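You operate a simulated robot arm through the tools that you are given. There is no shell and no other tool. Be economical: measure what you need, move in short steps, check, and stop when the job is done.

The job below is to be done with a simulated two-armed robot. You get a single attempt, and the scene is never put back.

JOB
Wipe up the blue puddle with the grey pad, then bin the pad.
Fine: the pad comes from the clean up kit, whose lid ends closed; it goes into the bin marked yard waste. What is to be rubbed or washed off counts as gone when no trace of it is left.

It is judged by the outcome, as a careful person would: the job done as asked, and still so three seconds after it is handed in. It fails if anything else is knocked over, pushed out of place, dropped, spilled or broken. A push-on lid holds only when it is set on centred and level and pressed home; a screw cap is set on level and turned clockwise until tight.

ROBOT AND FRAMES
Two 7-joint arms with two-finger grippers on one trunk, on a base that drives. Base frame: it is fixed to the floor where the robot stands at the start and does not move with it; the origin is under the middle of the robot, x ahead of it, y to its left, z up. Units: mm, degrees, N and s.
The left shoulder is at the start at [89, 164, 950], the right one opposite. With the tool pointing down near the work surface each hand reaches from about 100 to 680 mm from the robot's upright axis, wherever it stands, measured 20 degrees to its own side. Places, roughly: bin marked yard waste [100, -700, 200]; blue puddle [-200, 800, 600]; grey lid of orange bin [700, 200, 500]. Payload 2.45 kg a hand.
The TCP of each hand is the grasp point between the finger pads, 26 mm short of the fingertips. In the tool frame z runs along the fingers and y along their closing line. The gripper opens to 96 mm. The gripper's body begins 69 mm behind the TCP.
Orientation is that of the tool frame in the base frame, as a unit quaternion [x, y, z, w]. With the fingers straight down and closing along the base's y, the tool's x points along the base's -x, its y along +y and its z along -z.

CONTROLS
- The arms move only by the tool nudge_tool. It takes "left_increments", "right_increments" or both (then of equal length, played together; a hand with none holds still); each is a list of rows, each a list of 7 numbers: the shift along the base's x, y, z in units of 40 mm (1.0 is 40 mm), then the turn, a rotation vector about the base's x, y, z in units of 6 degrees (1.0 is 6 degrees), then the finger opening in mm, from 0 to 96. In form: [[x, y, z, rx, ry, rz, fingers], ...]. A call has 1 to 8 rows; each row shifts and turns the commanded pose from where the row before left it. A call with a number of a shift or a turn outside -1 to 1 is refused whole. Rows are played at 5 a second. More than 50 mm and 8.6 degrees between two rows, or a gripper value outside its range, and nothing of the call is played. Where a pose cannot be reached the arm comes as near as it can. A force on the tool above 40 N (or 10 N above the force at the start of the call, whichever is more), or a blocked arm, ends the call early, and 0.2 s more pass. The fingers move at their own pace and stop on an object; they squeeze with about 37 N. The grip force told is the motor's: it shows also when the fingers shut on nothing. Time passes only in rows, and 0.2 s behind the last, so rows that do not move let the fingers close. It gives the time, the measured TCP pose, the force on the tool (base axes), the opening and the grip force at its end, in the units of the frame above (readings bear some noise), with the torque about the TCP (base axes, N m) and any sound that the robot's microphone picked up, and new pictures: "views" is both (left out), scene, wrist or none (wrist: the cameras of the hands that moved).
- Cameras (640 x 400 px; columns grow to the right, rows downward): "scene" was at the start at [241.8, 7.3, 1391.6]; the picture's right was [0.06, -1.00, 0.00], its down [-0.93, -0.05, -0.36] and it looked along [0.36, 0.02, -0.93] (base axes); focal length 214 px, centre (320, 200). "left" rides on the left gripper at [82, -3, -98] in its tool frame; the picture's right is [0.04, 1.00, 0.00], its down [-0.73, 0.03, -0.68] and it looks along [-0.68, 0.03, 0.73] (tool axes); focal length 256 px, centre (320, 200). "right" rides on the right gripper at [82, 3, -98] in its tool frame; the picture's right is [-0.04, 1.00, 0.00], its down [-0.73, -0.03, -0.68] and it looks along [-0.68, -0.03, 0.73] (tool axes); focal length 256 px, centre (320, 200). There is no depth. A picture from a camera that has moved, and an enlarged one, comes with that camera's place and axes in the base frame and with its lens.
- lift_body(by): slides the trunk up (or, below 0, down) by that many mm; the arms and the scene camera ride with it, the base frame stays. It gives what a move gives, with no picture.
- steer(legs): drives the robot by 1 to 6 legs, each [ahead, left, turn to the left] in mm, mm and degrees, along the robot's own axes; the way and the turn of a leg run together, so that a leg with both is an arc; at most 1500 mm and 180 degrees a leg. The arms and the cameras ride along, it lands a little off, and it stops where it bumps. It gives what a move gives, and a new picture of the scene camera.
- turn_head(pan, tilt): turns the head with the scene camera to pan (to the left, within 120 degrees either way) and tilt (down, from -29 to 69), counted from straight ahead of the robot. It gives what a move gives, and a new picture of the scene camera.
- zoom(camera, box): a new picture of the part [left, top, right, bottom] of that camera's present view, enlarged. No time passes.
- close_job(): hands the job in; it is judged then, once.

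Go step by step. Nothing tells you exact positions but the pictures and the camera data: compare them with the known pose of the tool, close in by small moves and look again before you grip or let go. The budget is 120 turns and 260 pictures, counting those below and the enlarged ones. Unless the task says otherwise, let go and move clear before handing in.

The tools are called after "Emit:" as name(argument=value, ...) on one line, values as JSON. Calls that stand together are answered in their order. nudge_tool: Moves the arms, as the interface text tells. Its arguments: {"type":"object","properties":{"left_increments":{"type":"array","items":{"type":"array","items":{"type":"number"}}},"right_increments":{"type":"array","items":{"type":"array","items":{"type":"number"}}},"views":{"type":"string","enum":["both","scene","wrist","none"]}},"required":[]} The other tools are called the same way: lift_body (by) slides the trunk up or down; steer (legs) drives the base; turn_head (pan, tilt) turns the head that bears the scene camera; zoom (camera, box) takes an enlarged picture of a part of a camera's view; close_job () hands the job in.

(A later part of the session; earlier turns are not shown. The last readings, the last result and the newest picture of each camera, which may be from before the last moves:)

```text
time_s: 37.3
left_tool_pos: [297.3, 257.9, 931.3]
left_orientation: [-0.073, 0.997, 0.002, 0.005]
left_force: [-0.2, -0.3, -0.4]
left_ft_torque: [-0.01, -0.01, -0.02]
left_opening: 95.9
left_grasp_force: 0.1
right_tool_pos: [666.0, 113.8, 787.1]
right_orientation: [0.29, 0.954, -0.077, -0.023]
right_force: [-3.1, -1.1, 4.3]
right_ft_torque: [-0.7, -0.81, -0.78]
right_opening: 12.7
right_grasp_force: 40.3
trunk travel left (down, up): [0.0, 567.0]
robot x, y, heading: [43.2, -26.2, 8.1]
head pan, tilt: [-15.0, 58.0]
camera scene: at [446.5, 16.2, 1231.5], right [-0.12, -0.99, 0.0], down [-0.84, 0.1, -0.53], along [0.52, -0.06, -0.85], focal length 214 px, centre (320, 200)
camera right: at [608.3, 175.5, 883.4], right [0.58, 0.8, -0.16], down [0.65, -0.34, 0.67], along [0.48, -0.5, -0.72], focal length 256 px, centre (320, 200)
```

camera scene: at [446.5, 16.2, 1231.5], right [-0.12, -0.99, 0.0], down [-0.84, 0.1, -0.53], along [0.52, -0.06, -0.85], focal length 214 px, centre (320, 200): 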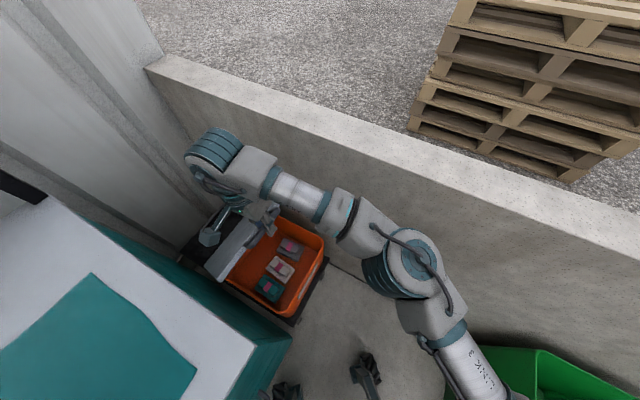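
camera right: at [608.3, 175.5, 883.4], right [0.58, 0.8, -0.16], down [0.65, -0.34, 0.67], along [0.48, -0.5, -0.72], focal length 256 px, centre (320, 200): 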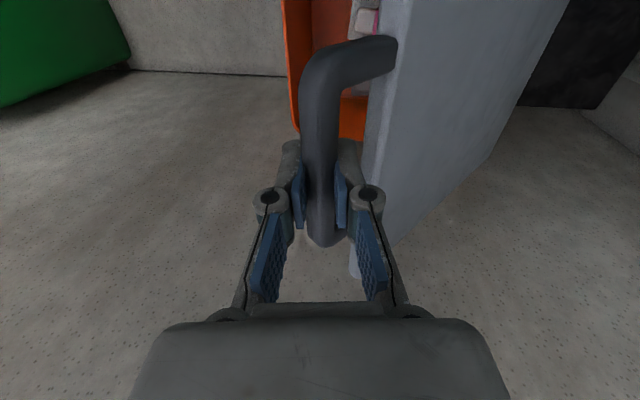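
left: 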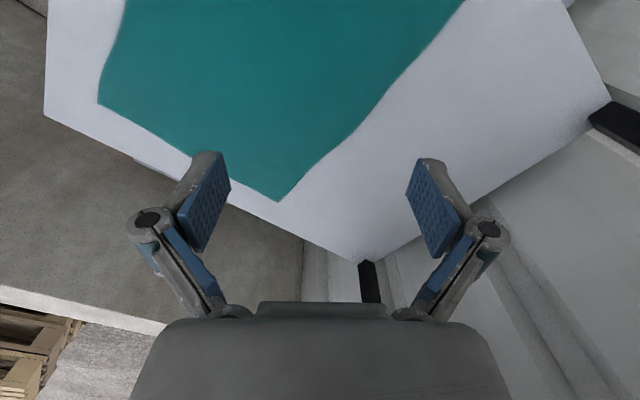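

The open kit shows three pads. I continue opening toward vertical.

Emit:
nudge_tool(right_increments=[[0.44, 0.6, 0.48, -0.81, 0.59, 0, 0], [0.47, 0.64, 0.4, -0.81, 0.59, 0, 0], [0.49, 0.67, 0.32, -0.81, 0.59, 0, 0]], views="scene")

Emit:
zoom(camera="scene", box=[180, 180, 360, 330])

```text
time_s: 37.9
left_tool_pos: [295.3, 256.6, 933.0]
left_orientation: [-0.072, 0.997, 0.002, 0.007]
left_force: [-1.3, -1.5, 0.8]
left_ft_torque: [0.06, -0.08, -0.04]
left_opening: 95.7
left_grasp_force: 0.1
right_tool_pos: [663.7, 112.3, 786.4]
right_orientation: [0.29, 0.945, -0.143, -0.044]
right_force: [19.2, 3.1, -20.7]
right_ft_torque: [0.29, -0.04, -1.17]
right_opening: 13.3
right_grasp_force: 39.6
right hand out of reach, approached as far as the arm can: row 1, 2
trunk travel left (down, up): [0.0, 567.0]
robot x, y, heading: [38.5, -29.4, 8.5]
head pan, tilt: [-15.0, 58.0]
stopped in row 2 (right hand): the force on the tool passed its limit at 81 N (the readings are from after the stop); the commanded pose is now the measured one
camera scene: at [450.8, 17.4, 1229.0], right [-0.12, -0.99, 0.01], down [-0.85, 0.1, -0.52], along [0.52, -0.07, -0.85], focal length 214 px, centre (320, 200)
```

scene: 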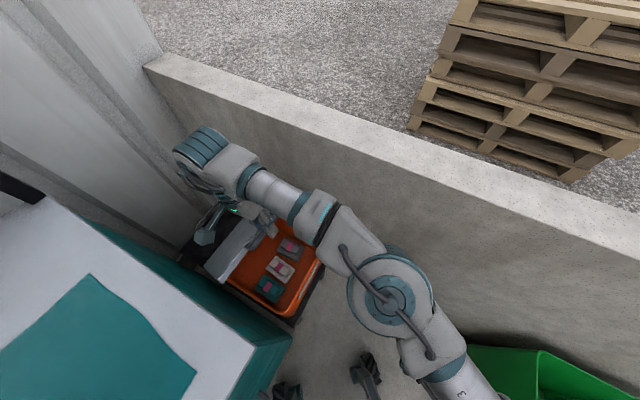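

```text
2.67 times, centred on (270, 255) of scene
camera zoom: at [450.8, 17.4, 1229.0], right [-0.12, -0.99, 0.01], down [-0.85, 0.1, -0.52], along [0.52, -0.07, -0.85], focal length 572 px, centre (453, 53)
```

zoom: 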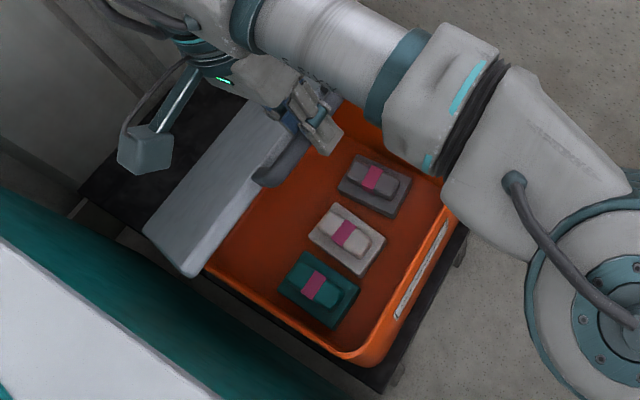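

The arm ran out of reach in that orientation. I ease the wrist back (bar slips in the pads) while pushing further along the arc.

Emit:
nudge_tool(right_increments=[[0, 0, 0, 0.81, -0.59, 0, 0], [0, 0, 0, 0.81, -0.59, 0, 0], [0.2, 0.27, 0.25, 0.81, -0.59, 0, 0], [0.22, 0.3, 0.24, 0.81, -0.59, 0, 0]], views="scene")

```text
time_s: 38.9
left_tool_pos: [293.4, 255.3, 932.7]
left_orientation: [-0.072, 0.997, 0.003, 0.007]
left_force: [-1.0, 0.7, -1.1]
left_ft_torque: [0.0, 0.01, -0.01]
left_opening: 95.8
left_grasp_force: 0.0
right_tool_pos: [678.3, 133.7, 809.4]
right_orientation: [0.292, 0.955, 0.055, 0.022]
right_force: [11.4, 4.9, -20.6]
right_ft_torque: [-0.13, -0.07, -0.89]
right_opening: 13.2
right_grasp_force: 39.4
trunk travel left (down, up): [0.0, 567.0]
robot x, y, heading: [37.8, -27.5, 8.2]
head pan, tilt: [-15.0, 58.0]
camera scene: at [451.4, 16.7, 1229.4], right [-0.12, -0.99, 0.01], down [-0.85, 0.1, -0.52], along [0.52, -0.07, -0.85], focal length 214 px, centre (320, 200)
```

scene: 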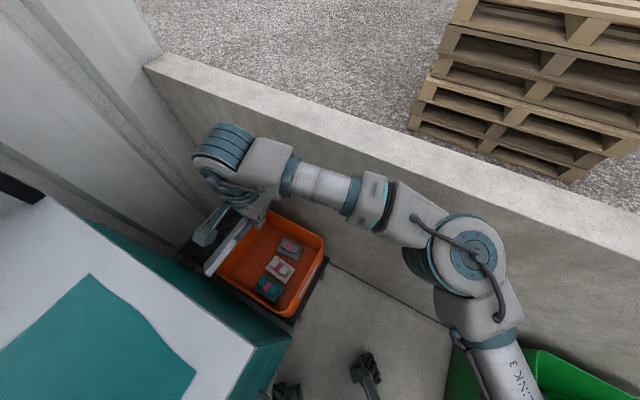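

Works well. I continue the arc with the wrist tilting forward.

Emit:
nudge_tool(right_increments=[[0.23, 0.32, 0.21, 0.81, -0.59, 0, 0], [0.24, 0.33, 0.2, 0.81, -0.59, 0, 0], [0.24, 0.34, 0.17, 0.81, -0.59, 0, 0], [0.25, 0.34, 0.14, 0.81, -0.59, 0, 0]], views="scene")

```text
time_s: 39.9
left_tool_pos: [291.9, 254.1, 934.7]
left_orientation: [-0.072, 0.997, 0.003, 0.007]
left_force: [0.1, 0.7, -0.2]
left_ft_torque: [0.01, -0.03, -0.01]
left_opening: 96.0
left_grasp_force: 0.0
right_tool_pos: [714.0, 186.9, 841.4]
right_orientation: [0.282, 0.921, 0.252, 0.093]
right_force: [6.9, -7.2, 4.3]
right_ft_torque: [-0.04, 0.22, -1.05]
right_opening: 13.4
right_grasp_force: 39.8
trunk travel left (down, up): [0.0, 567.0]
robot x, y, heading: [37.1, -34.0, 8.3]
head pan, tilt: [-15.0, 58.0]
camera scene: at [446.7, 11.8, 1231.6], right [-0.12, -0.99, 0.0], down [-0.85, 0.1, -0.52], along [0.52, -0.06, -0.85], focal length 214 px, centre (320, 200)
```

scene: 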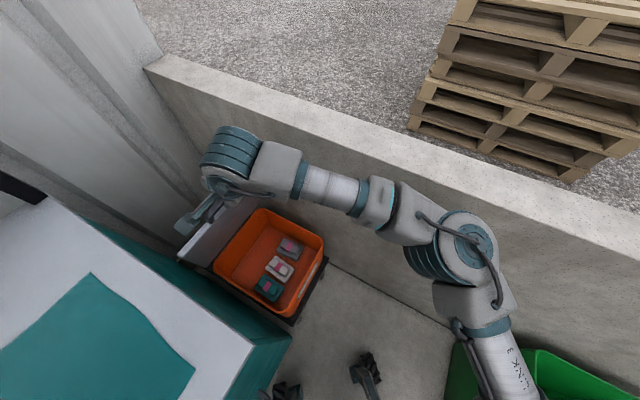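

About 71° open. Continue past vertical, and watch force.

Emit:
nudge_tool(right_increments=[[0.5, 0.69, 0.23, 0.81, -0.59, 0, 0], [0.52, 0.71, 0.14, 0.81, -0.59, 0, 0], [0.52, 0.72, 0.05, 0.81, -0.59, 0, 0]], views="both")

```text
time_s: 40.7
left_tool_pos: [292.1, 255.3, 934.1]
left_orientation: [-0.073, 0.997, 0.003, 0.007]
left_force: [0.2, 0.5, 0.3]
left_ft_torque: [0.01, -0.01, 0.03]
left_opening: 96.0
left_grasp_force: 0.1
right_tool_pos: [776.9, 272.6, 856.5]
right_orientation: [0.267, 0.869, 0.392, 0.139]
right_force: [9.0, -7.3, 7.1]
right_ft_torque: [0.68, 0.87, -0.31]
right_opening: 13.1
right_grasp_force: 40.1
trunk travel left (down, up): [0.0, 567.0]
robot x, y, heading: [37.5, -28.3, 8.4]
head pan, tilt: [-15.0, 58.0]
camera scene: at [446.8, 13.1, 1231.4], right [-0.12, -0.99, 0.0], down [-0.85, 0.1, -0.52], along [0.52, -0.06, -0.85], focal length 214 px, centre (320, 200)
camera right: at [666.0, 261.5, 919.8], right [0.39, 0.53, 0.76], down [0.28, -0.85, 0.45], along [0.88, 0.04, -0.48], focal length 256 px, centre (320, 200)
```

scene: 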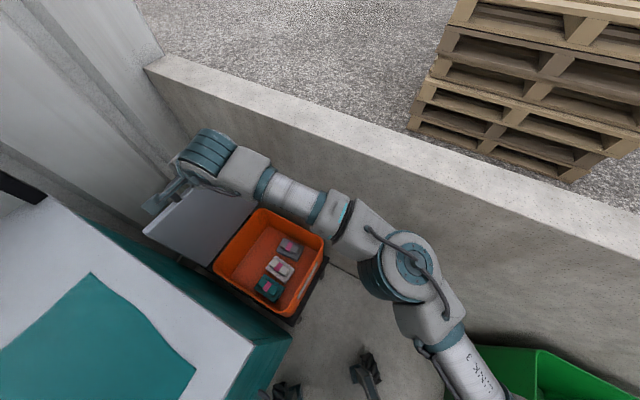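
right: 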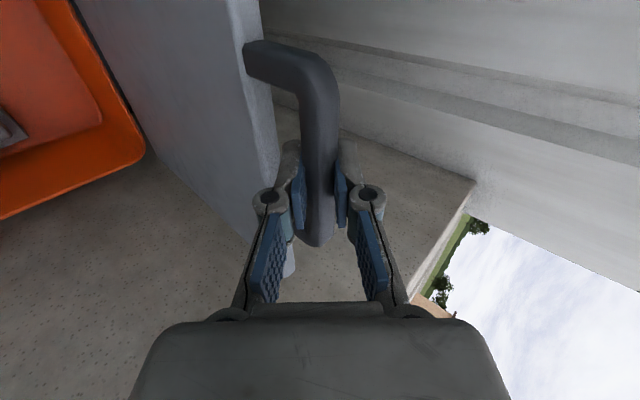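

Near 90°. Two more steps past vertical.

Emit:
nudge_tool(right_increments=[[0.52, 0.72, -0.05, 0.6, -0.43, 0, 0], [0.5, 0.7, -0.14, 0.6, -0.43, 0, 0]], views="scene")

```text
time_s: 41.3
left_tool_pos: [289.5, 255.2, 935.0]
left_orientation: [-0.072, 0.997, 0.003, 0.01]
left_force: [0.6, 0.1, 0.6]
left_ft_torque: [-0.01, 0.02, 0.0]
left_opening: 95.9
left_grasp_force: 0.1
right_tool_pos: [805.5, 314.4, 852.3]
right_orientation: [0.256, 0.835, 0.459, 0.163]
right_force: [6.1, -0.5, 23.2]
right_ft_torque: [0.2, 0.12, -1.49]
right_opening: 13.2
right_grasp_force: 39.8
right hand out of reach, approached as far as the arm can: row 2
trunk travel left (down, up): [0.0, 567.0]
robot x, y, heading: [37.1, -31.1, 8.5]
head pan, tilt: [-15.0, 58.0]
camera scene: at [442.2, 14.5, 1233.7], right [-0.11, -0.99, 0.0], down [-0.84, 0.1, -0.53], along [0.52, -0.06, -0.85], focal length 214 px, centre (320, 200)
```

scene: 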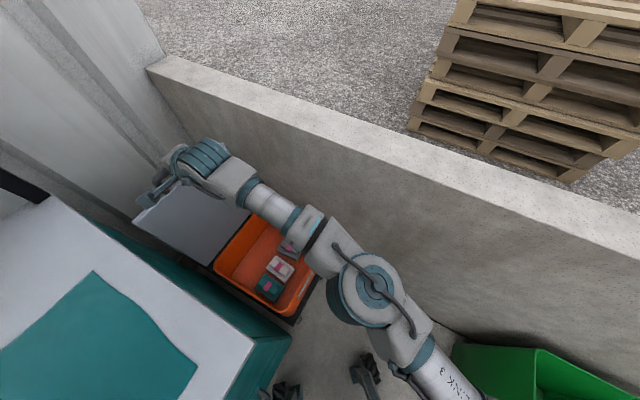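

The lid is just past vertical (about 98°) and the arm is at its limit. I open the fingers and see whether it stays.

Emit:
nudge_tool(right_increments=[[0, 0, 0, 0, 0, 0, 30], [0, 0, 0, 0, 0, 0, 50], [0, 0, 0, 0, 0, 0, 50], [0, 0, 0, 0, 0, 0, 50]], views="both")

```text
time_s: 42.3
left_tool_pos: [292.8, 255.6, 935.0]
left_orientation: [-0.073, 0.997, 0.003, 0.007]
left_force: [0.1, 0.5, 0.3]
left_ft_torque: [0.02, -0.03, 0.01]
left_opening: 96.0
left_grasp_force: 0.0
right_tool_pos: [806.6, 313.6, 845.6]
right_orientation: [0.256, 0.837, 0.456, 0.16]
right_force: [0.4, 0.9, 1.9]
right_ft_torque: [0.05, 0.05, 0.01]
right_opening: 51.6
right_grasp_force: 0.1
trunk travel left (down, up): [0.0, 567.0]
robot x, y, heading: [37.6, -28.8, 8.6]
head pan, tilt: [-15.0, 58.0]
camera scene: at [446.1, 15.6, 1231.4], right [-0.12, -0.99, 0.0], down [-0.85, 0.1, -0.53], along [0.52, -0.06, -0.85], focal length 214 px, centre (320, 200)
camera right: at [692.1, 295.4, 897.3], right [0.32, 0.43, 0.85], down [0.25, -0.9, 0.36], along [0.92, 0.1, -0.39], focal length 256 px, centre (320, 200)
```

scene: 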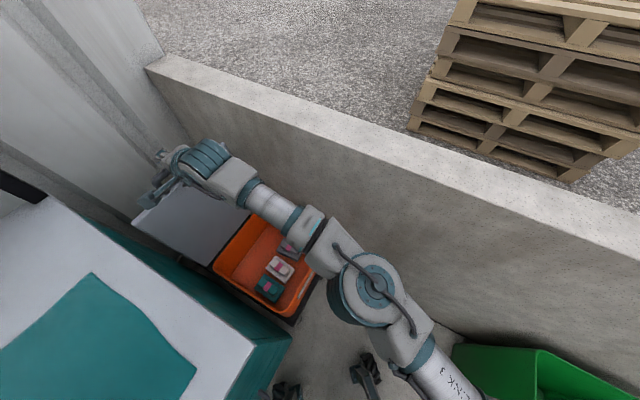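
right: 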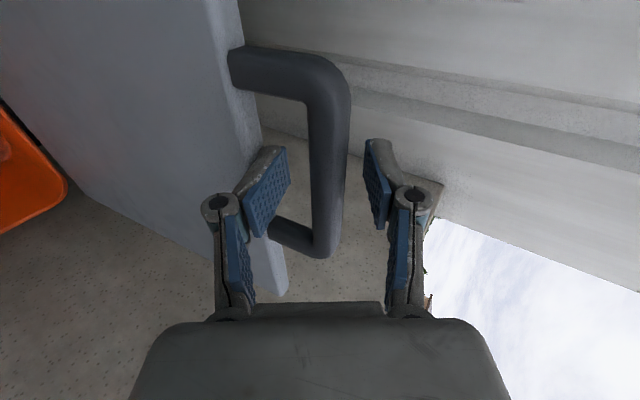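

The lid stays open by itself. I back the fingers out along the tool axis.

Emit:
nudge_tool(right_increments=[[-0.25, -0.35, 0.27, 0, 0, 0, 50], [-0.5, -0.69, 0.53, 0, 0, 0, 50], [-0.5, -0.69, 0.53, 0, 0, 0, 50], [-0.5, -0.69, 0.53, 0, 0, 0, 50]], views="wrist")

```text
time_s: 43.3
left_tool_pos: [292.2, 253.8, 935.3]
left_orientation: [-0.072, 0.997, 0.003, 0.009]
left_force: [-1.0, 0.1, -0.1]
left_ft_torque: [-0.02, 0.01, 0.0]
left_opening: 95.8
left_grasp_force: 0.0
right_tool_pos: [733.4, 213.9, 921.5]
right_orientation: [0.257, 0.837, 0.456, 0.161]
right_force: [-0.9, -0.4, -0.3]
right_ft_torque: [-0.01, -0.02, -0.01]
right_opening: 50.1
right_grasp_force: 0.1
trunk travel left (down, up): [0.0, 567.0]
robot x, y, heading: [34.5, -32.4, 8.3]
head pan, tilt: [-15.0, 58.0]
camera right: at [618.4, 195.8, 972.4], right [0.32, 0.43, 0.85], down [0.25, -0.9, 0.36], along [0.92, 0.1, -0.39], focal length 256 px, centre (320, 200)
```

right: 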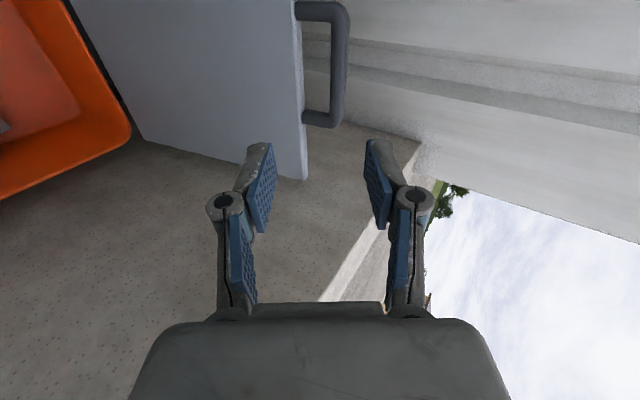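

Clear of the lid. I bring the hand back to pointing down, above the kit, and turn it so it closes across the grey pad's short side.

Emit:
nudge_tool(right_increments=[[-0.3, -0.5, 0, -0.81, 0.59, 0, 60], [-0.3, -0.5, 0, -0.81, 0.59, 0, 80], [-0.2, -0.5, 0, -0.81, 0.59, 0, 96], [0, -0.5, 0, -0.81, 0.59, 0, 96], [0, -0.5, 0, -0.81, 0.59, 0, 96], [0, -0.5, 0, -0.81, 0.59, 0, 96], [0, 0, -0.5, -0.81, 0.59, 0, 96], [0, 0, -0.5, -0.81, 0.59, 0, 96]], views="none")

Emit:
nudge_tool(right_increments=[[0, 0, 0, -0.81, 0.59, 0, 96], [0, 0, 0, -0.4, 0.3, 0.8, 96], [0, 0, 0, 0, 0, 1, 96], [0, 0, 0, 0, 0, 1, 96], [0, 0, 0, 0, 0, 1, 96], [0, 0, 0, 0, 0, 1, 96], [0, 0, 0, 0, 0, 1, 96], [0, 0, 0, 0, 0, 1, 96]], views="none")

Emit:
nudge_tool(right_increments=[[0, 0, 0, 0, 0, 1, 96], [0, 0, 0, 0, 0, 1, 96], [0, 0, 0, 0, 0, 1, 96], [0, 0, 0, 0, 0, 1, 96], [0, 0, 0, 0, 0, 1, 96], [0, 0, 0, 0, 0, 1, 96], [0, 0, 0, 0, 0, 1, 96], [0, 0, 0, 0, 0, 1, 96]], views="both")

```text
time_s: 45.1
left_tool_pos: [291.8, 256.4, 934.0]
left_orientation: [-0.071, 0.997, 0.003, 0.008]
left_force: [0.5, 0.1, -0.1]
left_ft_torque: [-0.01, 0.01, -0.04]
left_opening: 96.2
left_grasp_force: 0.0
right_tool_pos: [703.7, 94.7, 879.6]
right_orientation: [0.291, 0.953, 0.077, 0.03]
right_force: [-0.4, -0.1, -0.1]
right_ft_torque: [0.0, -0.02, 0.0]
right_opening: 95.6
right_grasp_force: 0.0
trunk travel left (down, up): [0.0, 567.0]
robot x, y, heading: [35.4, -32.1, 8.4]
head pan, tilt: [-15.0, 58.0]
```

```text
time_s: 46.9
left_tool_pos: [293.4, 255.0, 933.1]
left_orientation: [-0.072, 0.997, 0.003, 0.008]
left_force: [-0.2, -1.4, 0.5]
left_ft_torque: [-0.01, 0.03, 0.02]
left_opening: 96.3
left_grasp_force: 0.0
right_tool_pos: [704.5, 95.0, 880.9]
right_orientation: [-0.06, 0.998, 0.006, 0.001]
right_force: [-0.2, -0.1, -0.1]
right_ft_torque: [0.01, 0.01, 0.0]
right_opening: 95.8
right_grasp_force: 0.0
trunk travel left (down, up): [0.0, 567.0]
robot x, y, heading: [36.4, -32.0, 8.6]
head pan, tilt: [-15.0, 58.0]
```

```text
time_s: 48.7
left_tool_pos: [292.6, 254.5, 934.0]
left_orientation: [-0.072, 0.997, 0.002, 0.008]
left_force: [0.1, 0.1, 0.5]
left_ft_torque: [-0.01, 0.02, -0.03]
left_opening: 95.9
left_grasp_force: 0.0
right_tool_pos: [675.5, 86.7, 870.3]
right_orientation: [-0.461, 0.888, 0.007, 0.0]
right_force: [0.4, 0.3, 0.9]
right_ft_torque: [0.01, 0.01, 0.03]
right_opening: 95.9
right_grasp_force: 0.1
right hand out of reach, approached as far as the arm can: row 7, 8
trunk travel left (down, up): [0.0, 567.0]
robot x, y, heading: [35.3, -30.3, 8.5]
head pan, tilt: [-15.0, 58.0]
camera scene: at [446.4, 14.1, 1231.4], right [-0.11, -0.99, 0.0], down [-0.85, 0.1, -0.53], along [0.52, -0.06, -0.85], focal length 214 px, centre (320, 200)
camera right: at [627.2, 20.2, 966.9], right [-0.79, 0.61, 0.01], down [0.45, 0.57, 0.68], along [0.41, 0.55, -0.73], focal length 256 px, centre (320, 200)
```

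scene: 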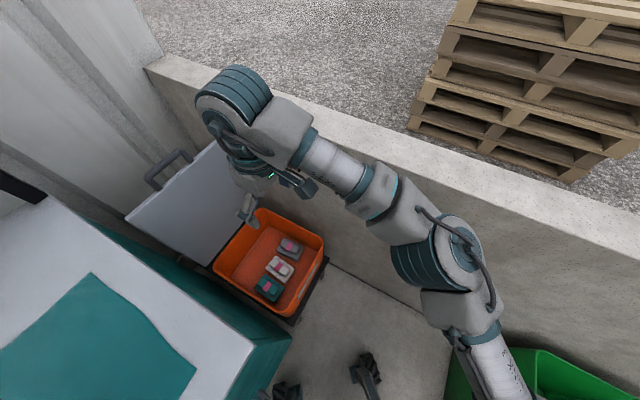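
right: 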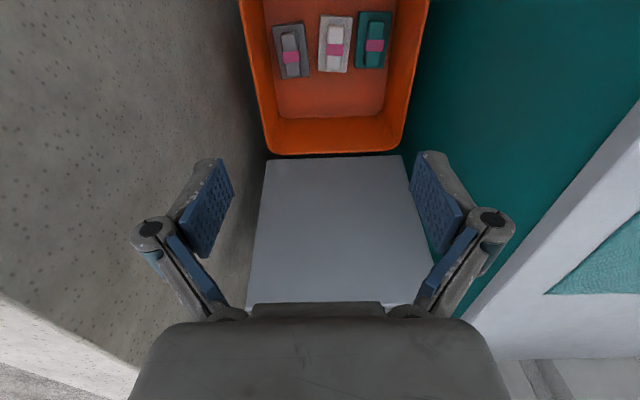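

Emit:
zoom(camera="right", box=[240, 0, 440, 125])

Emit:
zoom(camera="scene", box=[210, 200, 340, 320])

```text
3.20 times, centred on (340, 62) of right
camera zoom: at [627.2, 20.2, 966.9], right [-0.79, 0.61, 0.01], down [0.45, 0.57, 0.68], along [0.41, 0.55, -0.73], focal length 819 px, centre (256, 640)
```

zoom: 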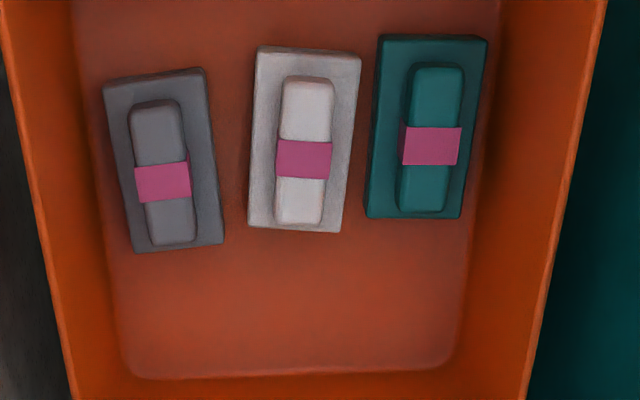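

```text
3.33 times, centred on (275, 260) of scene
camera zoom: at [446.4, 14.1, 1231.4], right [-0.11, -0.99, 0.0], down [-0.85, 0.1, -0.53], along [0.52, -0.06, -0.85], focal length 715 px, centre (470, 0)
```

zoom: 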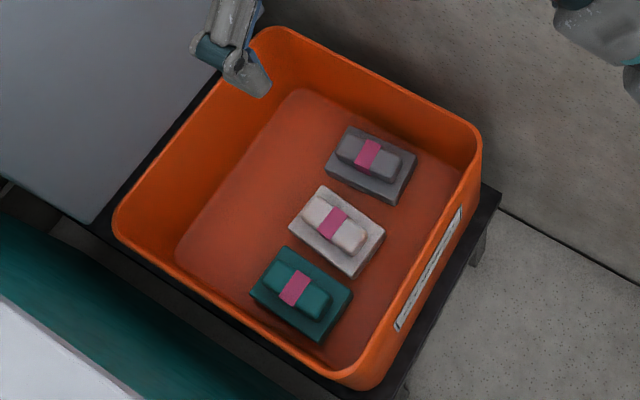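

Grey pad: a base plate with a ridge grip, ridge centre about [754, 102, 385], ridge about 32 mm wide. The reach is long, so I tilt the tool about 24° forward and descend to a pre-grasp pose.

Emit:
nudge_tool(right_increments=[[-0.1, -0.2, -0.4, 0.81, -0.59, 0, 50], [-0.1, -0.2, -0.8, 0.81, -0.59, 0, 50], [0, -0.2, -0.9, 0.81, -0.59, 0, 50], [0, -0.2, -0.9, 0.81, -0.59, 0, 50], [0, -0.2, -0.9, 0, 0, 0, 50], [0, -0.2, -0.9, 0, 0, 0, 50]], views="both")

```text
time_s: 50.1
left_tool_pos: [288.2, 260.5, 933.3]
left_orientation: [-0.073, 0.997, 0.0, 0.008]
left_force: [-0.3, 0.0, 0.3]
left_ft_torque: [0.01, -0.01, -0.01]
left_opening: 96.0
left_grasp_force: 0.0
right_tool_pos: [664.2, 42.5, 679.0]
right_orientation: [-0.452, 0.867, 0.095, 0.185]
right_force: [0.2, -1.1, 0.5]
right_ft_torque: [0.11, 0.07, 0.04]
right_opening: 49.8
right_grasp_force: 0.1
trunk travel left (down, up): [0.0, 567.0]
robot x, y, heading: [39.4, -24.2, 8.5]
head pan, tilt: [-15.0, 58.0]
camera scene: at [441.0, 24.8, 1233.0], right [-0.11, -0.99, 0.01], down [-0.84, 0.09, -0.53], along [0.52, -0.07, -0.85], focal length 214 px, centre (320, 200)
camera right: at [597.2, -50.1, 734.3], right [-0.8, 0.6, 0.02], down [0.25, 0.31, 0.92], along [0.55, 0.74, -0.39], focal length 256 px, centre (320, 200)
```

scene: 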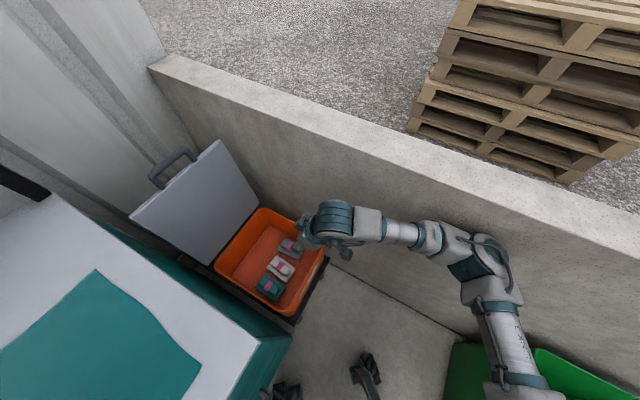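
right: 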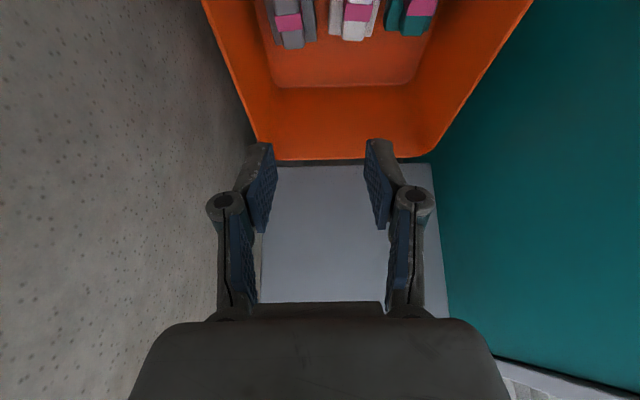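

Emit:
nudge_tool(right_increments=[[0.35, -0.05, -0.85, 0, 0, 0, 50], [0.35, -0.05, -0.85, 0, 0, 0, 50], [0.35, -0.05, -0.85, 0, 0, 0, 50]], views="both")

Emit:
zoom(camera="scene", box=[210, 190, 350, 330])

```text
time_s: 50.9
left_tool_pos: [291.9, 253.5, 933.9]
left_orientation: [-0.071, 0.997, 0.004, 0.009]
left_force: [-0.8, 0.1, -0.7]
left_ft_torque: [-0.03, 0.0, -0.02]
left_opening: 96.0
left_grasp_force: 0.1
right_tool_pos: [708.9, 29.0, 574.6]
right_orientation: [-0.451, 0.868, 0.099, 0.185]
right_force: [0.7, -0.1, -0.2]
right_ft_torque: [0.02, -0.04, -0.01]
right_opening: 50.0
right_grasp_force: 0.0
trunk travel left (down, up): [0.0, 567.0]
robot x, y, heading: [33.7, -29.6, 8.6]
head pan, tilt: [-15.0, 58.0]
camera scene: at [443.7, 14.4, 1232.0], right [-0.12, -0.99, 0.0], down [-0.84, 0.1, -0.53], along [0.52, -0.06, -0.85], focal length 214 px, centre (320, 200)
camera right: at [640.1, -62.7, 630.5], right [-0.8, 0.6, 0.02], down [0.25, 0.3, 0.92], along [0.55, 0.74, -0.39], focal length 256 px, centre (320, 200)
```

scene: 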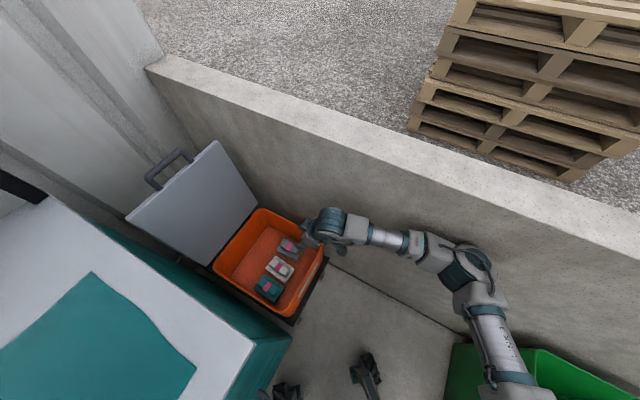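
right: 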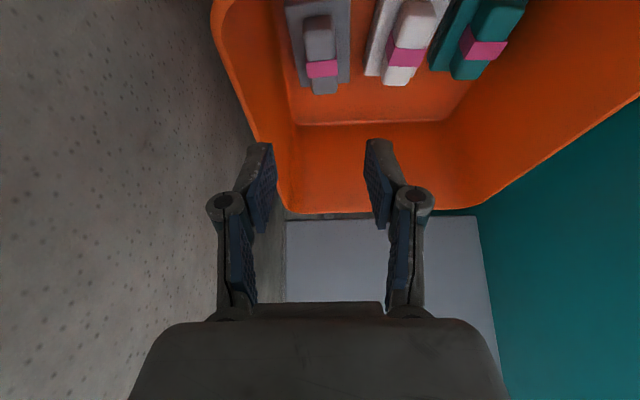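

```text
2.86 times, centred on (280, 260) of scene
camera zoom: at [443.7, 14.4, 1232.0], right [-0.12, -0.99, 0.0], down [-0.84, 0.1, -0.53], along [0.52, -0.06, -0.85], focal length 613 px, centre (434, 29)
```

zoom: 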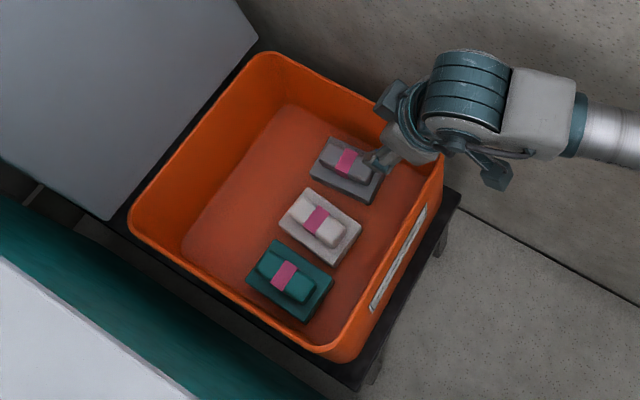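

The ridge is centred between the fingers. I advance 150 mm toward it and look.

Emit:
nudge_tool(right_increments=[[0.2, 0.31, -0.86, 0, 0, 0, 50], [0.2, 0.31, -0.86, 0, 0, 0, 50], [0.2, 0.31, -0.86, 0, 0, 0, 50], [0.2, 0.31, -0.86, 0, 0, 0, 50]], views="both")

```text
time_s: 51.9
left_tool_pos: [291.2, 255.6, 934.3]
left_orientation: [-0.072, 0.997, 0.004, 0.009]
left_force: [-0.6, 0.1, -0.2]
left_ft_torque: [0.03, -0.01, 0.03]
left_opening: 95.9
left_grasp_force: 0.0
right_tool_pos: [741.5, 81.3, 437.0]
right_orientation: [-0.452, 0.867, 0.099, 0.185]
right_force: [0.2, -0.6, -0.4]
right_ft_torque: [0.06, 0.02, 0.04]
right_opening: 49.8
right_grasp_force: 0.1
trunk travel left (down, up): [0.0, 567.0]
robot x, y, heading: [38.4, -31.6, 8.4]
head pan, tilt: [-15.0, 58.0]
camera scene: at [445.4, 13.8, 1231.8], right [-0.12, -0.99, 0.0], down [-0.85, 0.1, -0.53], along [0.52, -0.06, -0.85], focal length 214 px, centre (320, 200)
camera right: at [673.1, -11.2, 493.1], right [-0.8, 0.6, 0.02], down [0.25, 0.3, 0.92], along [0.55, 0.74, -0.39], focal length 256 px, centre (320, 200)
```

scene: 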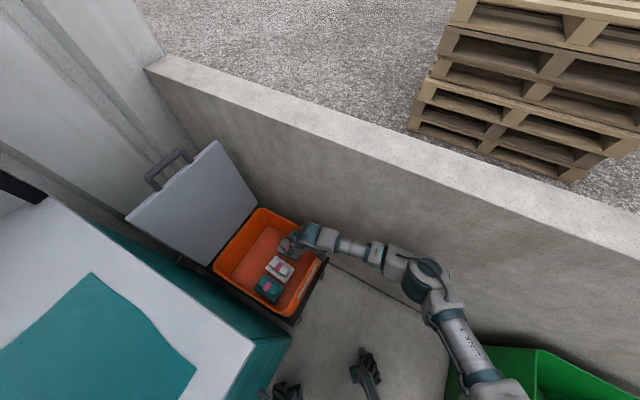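
right: 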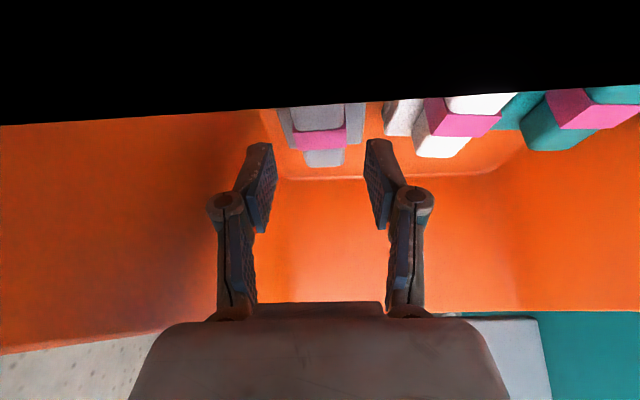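

The wrist camera's bracket is right at the box's front rim, so I back up and reduce the tilt so it drops inside the box.

Emit:
nudge_tool(right_increments=[[-0.1, -0.15, 0.8, 0, 0, 0, 50], [0, 0, 0.7, -0.81, 0.59, 0, 50], [0.1, 0.15, 0, -0.81, 0.59, 0, 50], [0.1, 0.15, 0, -0.81, 0.59, 0, 50], [0.1, 0.15, 0, 0, 0, 0, 50]], views="both")

```text
time_s: 53.1
left_tool_pos: [290.8, 254.6, 933.5]
left_orientation: [-0.072, 0.997, 0.003, 0.007]
left_force: [-0.2, -0.6, 0.2]
left_ft_torque: [0.0, 0.02, 0.03]
left_opening: 95.7
left_grasp_force: 0.1
right_tool_pos: [744.7, 84.4, 497.8]
right_orientation: [-0.458, 0.879, 0.064, 0.115]
right_force: [1.1, 0.3, -0.5]
right_ft_torque: [0.0, 0.01, -0.01]
right_opening: 49.7
right_grasp_force: 0.0
right hand out of reach, approached as far as the arm can: row 3, 4
trunk travel left (down, up): [0.0, 567.0]
robot x, y, heading: [40.7, -26.8, 8.4]
head pan, tilt: [-15.0, 58.0]
camera scene: at [446.5, 14.0, 1231.4], right [-0.12, -0.99, 0.0], down [-0.85, 0.1, -0.53], along [0.52, -0.06, -0.85], focal length 214 px, centre (320, 200)
camera right: at [682.2, -0.2, 570.6], right [-0.8, 0.61, 0.02], down [0.33, 0.41, 0.85], along [0.51, 0.68, -0.53], focal length 256 px, centre (320, 200)
```

scene: 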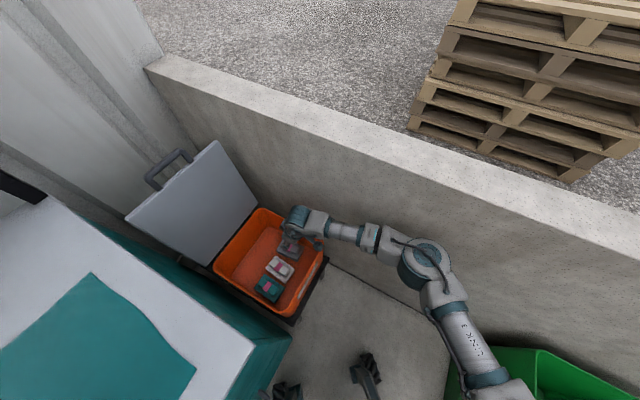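
right: 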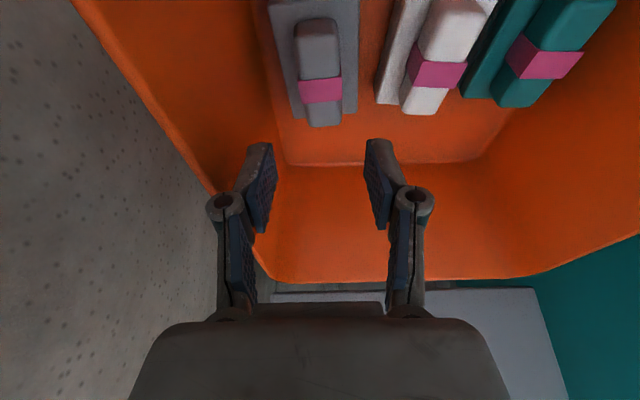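

Reach is marginal. I raise both hands clear, then turn the base 12° left and shift a little to gain reach.

Emit:
nudge_tool(right_increments=[[0, 0, 1, 0, 0, 0, 50], [-0.3, -0.3, 1, 0, 0, 0, 50], [-0.3, -0.3, 1, 0, 0, 0, 50], [-0.3, -0.3, 1, 0, 0, 0, 50], [-0.3, -0.3, 1, 0, 0, 0, 50]], left_increments=[[0, 0, 0.8, 0, 0, 0, 60], [0, 0, 0.8, 0, 0, 0, 60], [0, 0, 0.8, 0, 0, 0, 60], [0, 0, 0.8, 0, 0, 0, 60], [0, 0, 0.8, 0, 0, 0, 60]], views="none")

Emit:
steer(legs=[[30, -45, 12]])

```text
time_s: 54.3
left_tool_pos: [296.7, 250.9, 1073.2]
left_orientation: [-0.072, 0.997, 0.002, 0.009]
left_force: [-0.4, -0.3, -0.4]
left_ft_torque: [-0.02, 0.02, -0.03]
left_opening: 59.9
left_grasp_force: 0.1
left hand out of reach, approached as far as the arm can: row 5
right_tool_pos: [695.9, 35.4, 697.4]
right_orientation: [-0.457, 0.879, 0.065, 0.115]
right_force: [0.0, -0.2, 0.5]
right_ft_torque: [-0.02, 0.0, -0.01]
right_opening: 50.1
right_grasp_force: 0.0
trunk travel left (down, up): [0.0, 567.0]
robot x, y, heading: [38.3, -28.6, 8.3]
head pan, tilt: [-15.0, 58.0]
```

```text
time_s: 55.5
left_tool_pos: [259.3, 266.2, 1072.5]
left_orientation: [-0.178, 0.984, 0.0, 0.015]
left_force: [-0.4, -1.0, 1.2]
left_ft_torque: [-0.01, 0.02, 0.02]
left_opening: 60.0
left_grasp_force: 0.0
right_tool_pos: [700.8, 139.8, 708.0]
right_orientation: [-0.548, 0.826, 0.071, 0.113]
right_force: [0.9, -0.2, -0.1]
right_ft_torque: [-0.03, -0.01, 0.0]
right_opening: 50.0
right_grasp_force: 0.1
trunk travel left (down, up): [0.0, 567.0]
robot x, y, heading: [79.4, -65.8, 20.3]
head pan, tilt: [-15.0, 58.0]
camera scene: at [443.2, 74.4, 1238.5], right [0.09, -1.0, 0.01], down [-0.84, -0.09, -0.54], along [0.54, 0.04, -0.84], focal length 214 px, centre (320, 200)
```

scene: 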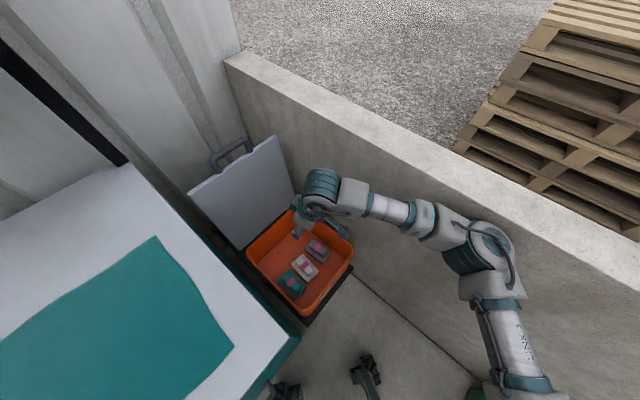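

Now I set yaw and tilt for the pad and descend above it.

Emit:
nudge_tool(right_increments=[[0.2, -0.2, -0.5, 0, 0, -0.75, 50], [0.2, -0.2, -0.9, 0, 0, -0.75, 50], [0.2, -0.2, -0.9, -0.64, 0.4, 0, 50], [0.2, -0.2, -0.9, -0.64, 0.4, 0, 50], [0.2, -0.2, -0.9, 0, 0, 0, 50], [0.2, -0.2, -0.9, 0, 0, 0, 50]], views="both")

```text
time_s: 56.9
left_tool_pos: [263.7, 263.7, 1075.2]
left_orientation: [-0.172, 0.985, -0.009, 0.016]
left_force: [-0.2, -0.5, 0.3]
left_ft_torque: [0.02, -0.02, 0.0]
left_opening: 60.1
left_grasp_force: 0.1
right_tool_pos: [754.3, 84.4, 504.7]
right_orientation: [-0.484, 0.873, 0.03, 0.052]
right_force: [0.1, 0.6, -0.6]
right_ft_torque: [0.01, 0.01, -0.01]
right_opening: 50.1
right_grasp_force: 0.1
trunk travel left (down, up): [0.0, 567.0]
robot x, y, heading: [76.9, -65.9, 20.4]
head pan, tilt: [-15.0, 58.0]
camera scene: at [443.8, 81.2, 1237.2], right [0.09, -1.0, 0.02], down [-0.84, -0.09, -0.54], along [0.54, 0.03, -0.84], focal length 214 px, centre (320, 200)
camera right: at [702.9, 7.3, 592.4], right [-0.83, 0.56, 0.01], down [0.37, 0.53, 0.76], along [0.42, 0.63, -0.65], focal length 256 px, centre (320, 200)
```

scene: 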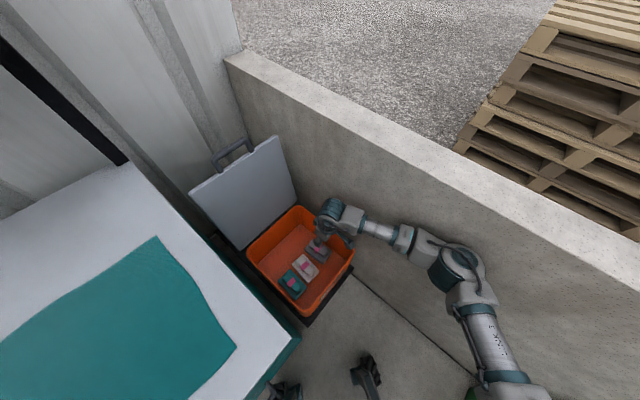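
right: 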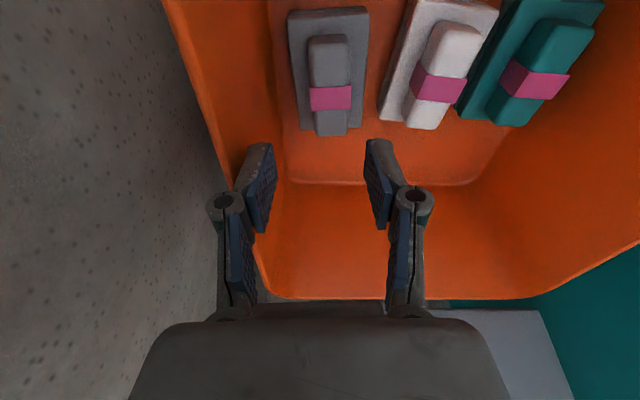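

Reach is fine now and the ridge is nearly centred. I descend 80 mm with a small sideways correction.

Emit:
nudge_tool(right_increments=[[-0.08, 0.15, -1, 0, 0, 0, 50], [-0.05, 0.13, -1, 0, 0, 0, 50]], views="both")

Emit:
zoom(camera="scene", box=[240, 190, 370, 330])

```text
time_s: 57.5
left_tool_pos: [282.0, 247.0, 1073.5]
left_orientation: [-0.177, 0.984, 0.014, 0.005]
left_force: [0.3, 0.4, -0.6]
left_ft_torque: [0.04, -0.04, -0.02]
left_opening: 60.0
left_grasp_force: 0.0
right_tool_pos: [756.5, 91.1, 413.2]
right_orientation: [-0.483, 0.874, 0.037, 0.045]
right_force: [-0.3, 0.8, 0.9]
right_ft_torque: [0.01, 0.01, 0.02]
right_opening: 49.7
right_grasp_force: 0.0
trunk travel left (down, up): [0.0, 567.0]
robot x, y, heading: [76.1, -67.0, 20.6]
head pan, tilt: [-15.0, 58.0]
camera scene: at [474.5, 55.9, 1229.4], right [0.09, -1.0, 0.0], down [-0.85, -0.08, -0.52], along [0.52, 0.05, -0.85], focal length 214 px, centre (320, 200)
camera right: at [706.0, 12.6, 500.9], right [-0.82, 0.57, 0.02], down [0.38, 0.53, 0.76], along [0.42, 0.63, -0.65], focal length 256 px, centre (320, 200)
```

scene: 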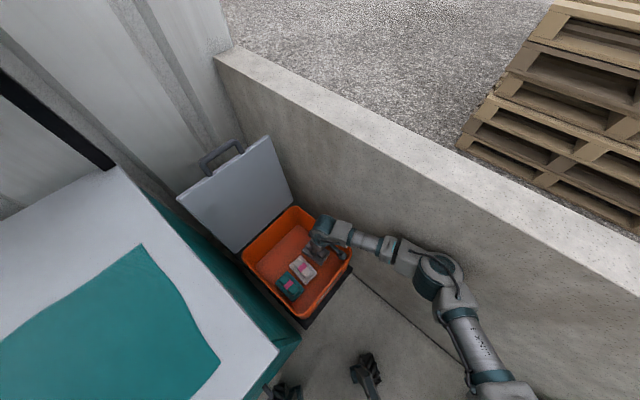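
right: 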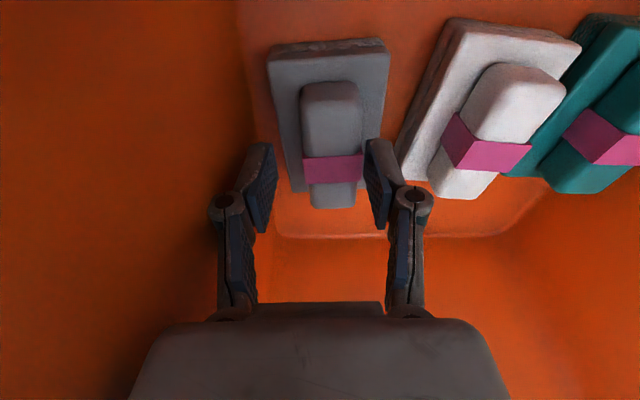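

```text
2.86 times, centred on (305, 260) of scene
camera zoom: at [474.5, 55.9, 1229.4], right [0.09, -1.0, 0.0], down [-0.85, -0.08, -0.52], along [0.52, 0.05, -0.85], focal length 613 px, centre (363, 29)
```

zoom: 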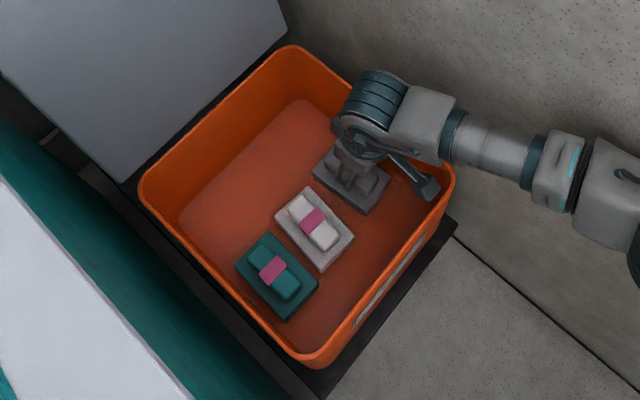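

The ridge top is just below the TCP, about 6 mm off to the left. I correct, descend 12 mm and check.

Emit:
nudge_tool(right_increments=[[-0.13, 0.09, 0, 0, 0, 0, 50], [0.01, 0.02, -0.3, 0, 0, 0, 50], [0, 0, 0, 0, 0, 0, 50]], views="wrist")

```text
time_s: 58.3
left_tool_pos: [276.8, 249.8, 1074.4]
left_orientation: [-0.177, 0.984, 0.009, 0.009]
left_force: [-0.5, 0.5, -0.5]
left_ft_torque: [0.03, -0.02, -0.02]
left_opening: 60.1
left_grasp_force: 0.0
right_tool_pos: [749.2, 95.9, 406.0]
right_orientation: [-0.483, 0.873, 0.035, 0.048]
right_force: [0.6, 0.1, 0.4]
right_ft_torque: [0.03, 0.02, 0.01]
right_opening: 50.3
right_grasp_force: 0.1
trunk travel left (down, up): [0.0, 567.0]
robot x, y, heading: [78.9, -70.4, 20.5]
head pan, tilt: [-15.0, 58.0]
camera right: at [698.7, 18.8, 493.1], right [-0.83, 0.56, 0.02], down [0.38, 0.53, 0.76], along [0.42, 0.63, -0.65], focal length 256 px, centre (320, 200)
```

right: 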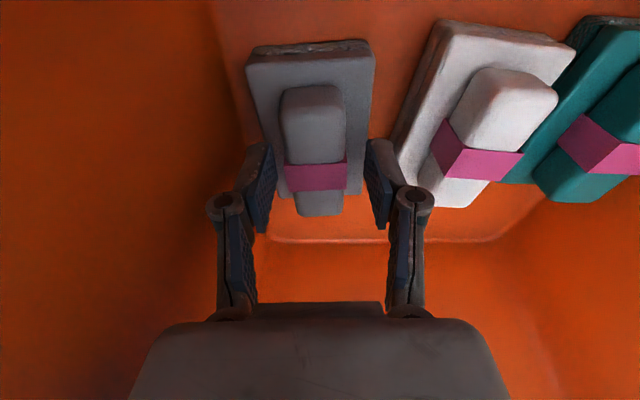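

Emit:
nudge_tool(right_increments=[[0, 0.01, -0.1, 0, 0, 0, 50], [0, 0.01, -0.1, 0, 0, 0, 50], [0, 0, 0, 0, 0, 0, 50]], views="wrist")

```text
time_s: 59.1
left_tool_pos: [277.4, 251.9, 1073.8]
left_orientation: [-0.176, 0.984, 0.008, 0.008]
left_force: [-0.6, 1.2, 0.2]
left_ft_torque: [0.01, -0.02, 0.01]
left_opening: 60.1
left_grasp_force: 0.0
right_tool_pos: [749.9, 98.7, 398.0]
right_orientation: [-0.483, 0.873, 0.035, 0.047]
right_force: [0.4, -0.5, -0.2]
right_ft_torque: [-0.01, -0.04, 0.0]
right_opening: 50.2
right_grasp_force: 0.1
trunk travel left (down, up): [0.0, 567.0]
robot x, y, heading: [75.8, -66.1, 20.6]
head pan, tilt: [-15.0, 58.0]
camera right: at [698.6, 21.0, 484.9], right [-0.83, 0.56, 0.02], down [0.38, 0.53, 0.76], along [0.42, 0.63, -0.65], focal length 256 px, centre (320, 200)
```

right: 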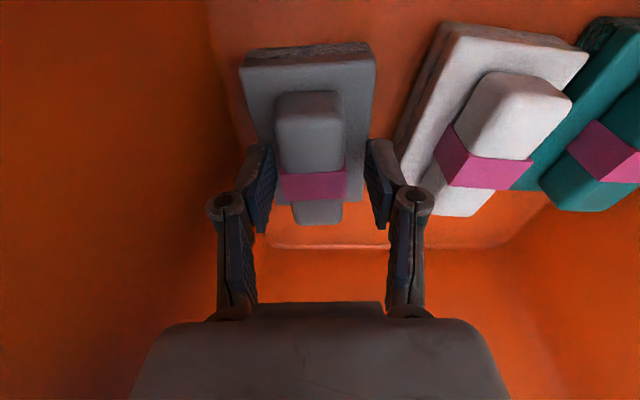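

Good alignment across; lengthwise I'm ~18 mm too far forward. I shift back, lower 6 mm, and close.

Emit:
nudge_tool(right_increments=[[-0.22, -0.33, 0, 0, 0, 0, 50], [0, 0, -0.15, 0, 0, 0, 50], [0, 0, 0, 0, 0, 0, 50]], views="wrist")

Emit:
nudge_tool(right_increments=[[0, 0, 0, 0, 0, 0, 0], [0, 0, 0, 0, 0, 0, 0], [0, 0, 0, 0, 0, 0, 0]], views="wrist")

```text
time_s: 59.5
left_tool_pos: [270.3, 253.6, 1074.5]
left_orientation: [-0.177, 0.984, 0.009, 0.011]
left_force: [0.4, -1.1, 0.2]
left_ft_torque: [0.03, -0.1, -0.01]
left_opening: 59.8
left_grasp_force: 0.1
right_tool_pos: [744.7, 97.1, 403.9]
right_orientation: [-0.486, 0.871, 0.037, 0.06]
right_force: [20.4, 17.9, -14.3]
right_ft_torque: [-0.27, 0.71, 0.46]
right_opening: 49.9
right_grasp_force: 0.1
trunk travel left (down, up): [0.0, 567.0]
robot x, y, heading: [78.4, -62.2, 20.3]
head pan, tilt: [-15.0, 58.0]
stopped in row 1 (right hand): the force on the tool passed its limit at 66 N (the readings are from after the stop); the commanded pose is now the measured one
camera right: at [692.7, 17.5, 489.4], right [-0.83, 0.56, 0.01], down [0.36, 0.52, 0.78], along [0.43, 0.65, -0.63], focal length 256 px, centre (320, 200)
```

right: 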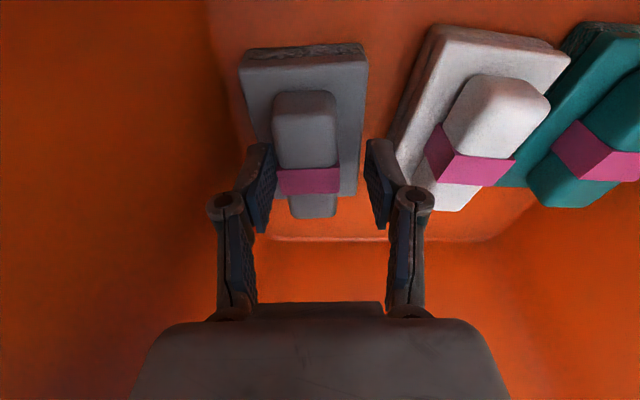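

```text
time_s: 60.4
left_tool_pos: [266.6, 251.3, 1075.4]
left_orientation: [-0.177, 0.984, 0.009, 0.012]
left_force: [-0.4, -0.7, -1.1]
left_ft_torque: [-0.03, 0.01, 0.01]
left_opening: 60.0
left_grasp_force: 0.0
right_tool_pos: [744.2, 98.1, 407.4]
right_orientation: [-0.487, 0.87, 0.04, 0.066]
right_force: [35.5, 31.1, -23.0]
right_ft_torque: [-0.62, 1.6, 1.1]
right_opening: 31.0
right_grasp_force: 37.0
trunk travel left (down, up): [0.0, 567.0]
robot x, y, heading: [77.4, -66.2, 20.3]
head pan, tilt: [-15.0, 58.0]
stopped in row 3 (right hand): the force on the tool passed its limit at 41 N (the readings are from after the stop); the commanded pose is now the measured one
camera right: at [691.6, 18.2, 492.2], right [-0.83, 0.56, 0.01], down [0.35, 0.51, 0.78], along [0.43, 0.65, -0.62], focal length 256 px, centre (320, 200)
```

right: 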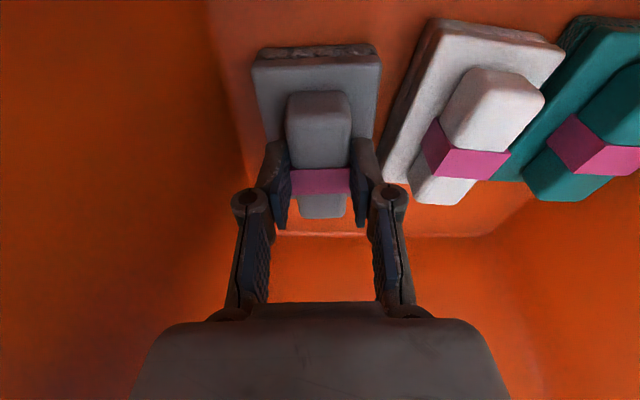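

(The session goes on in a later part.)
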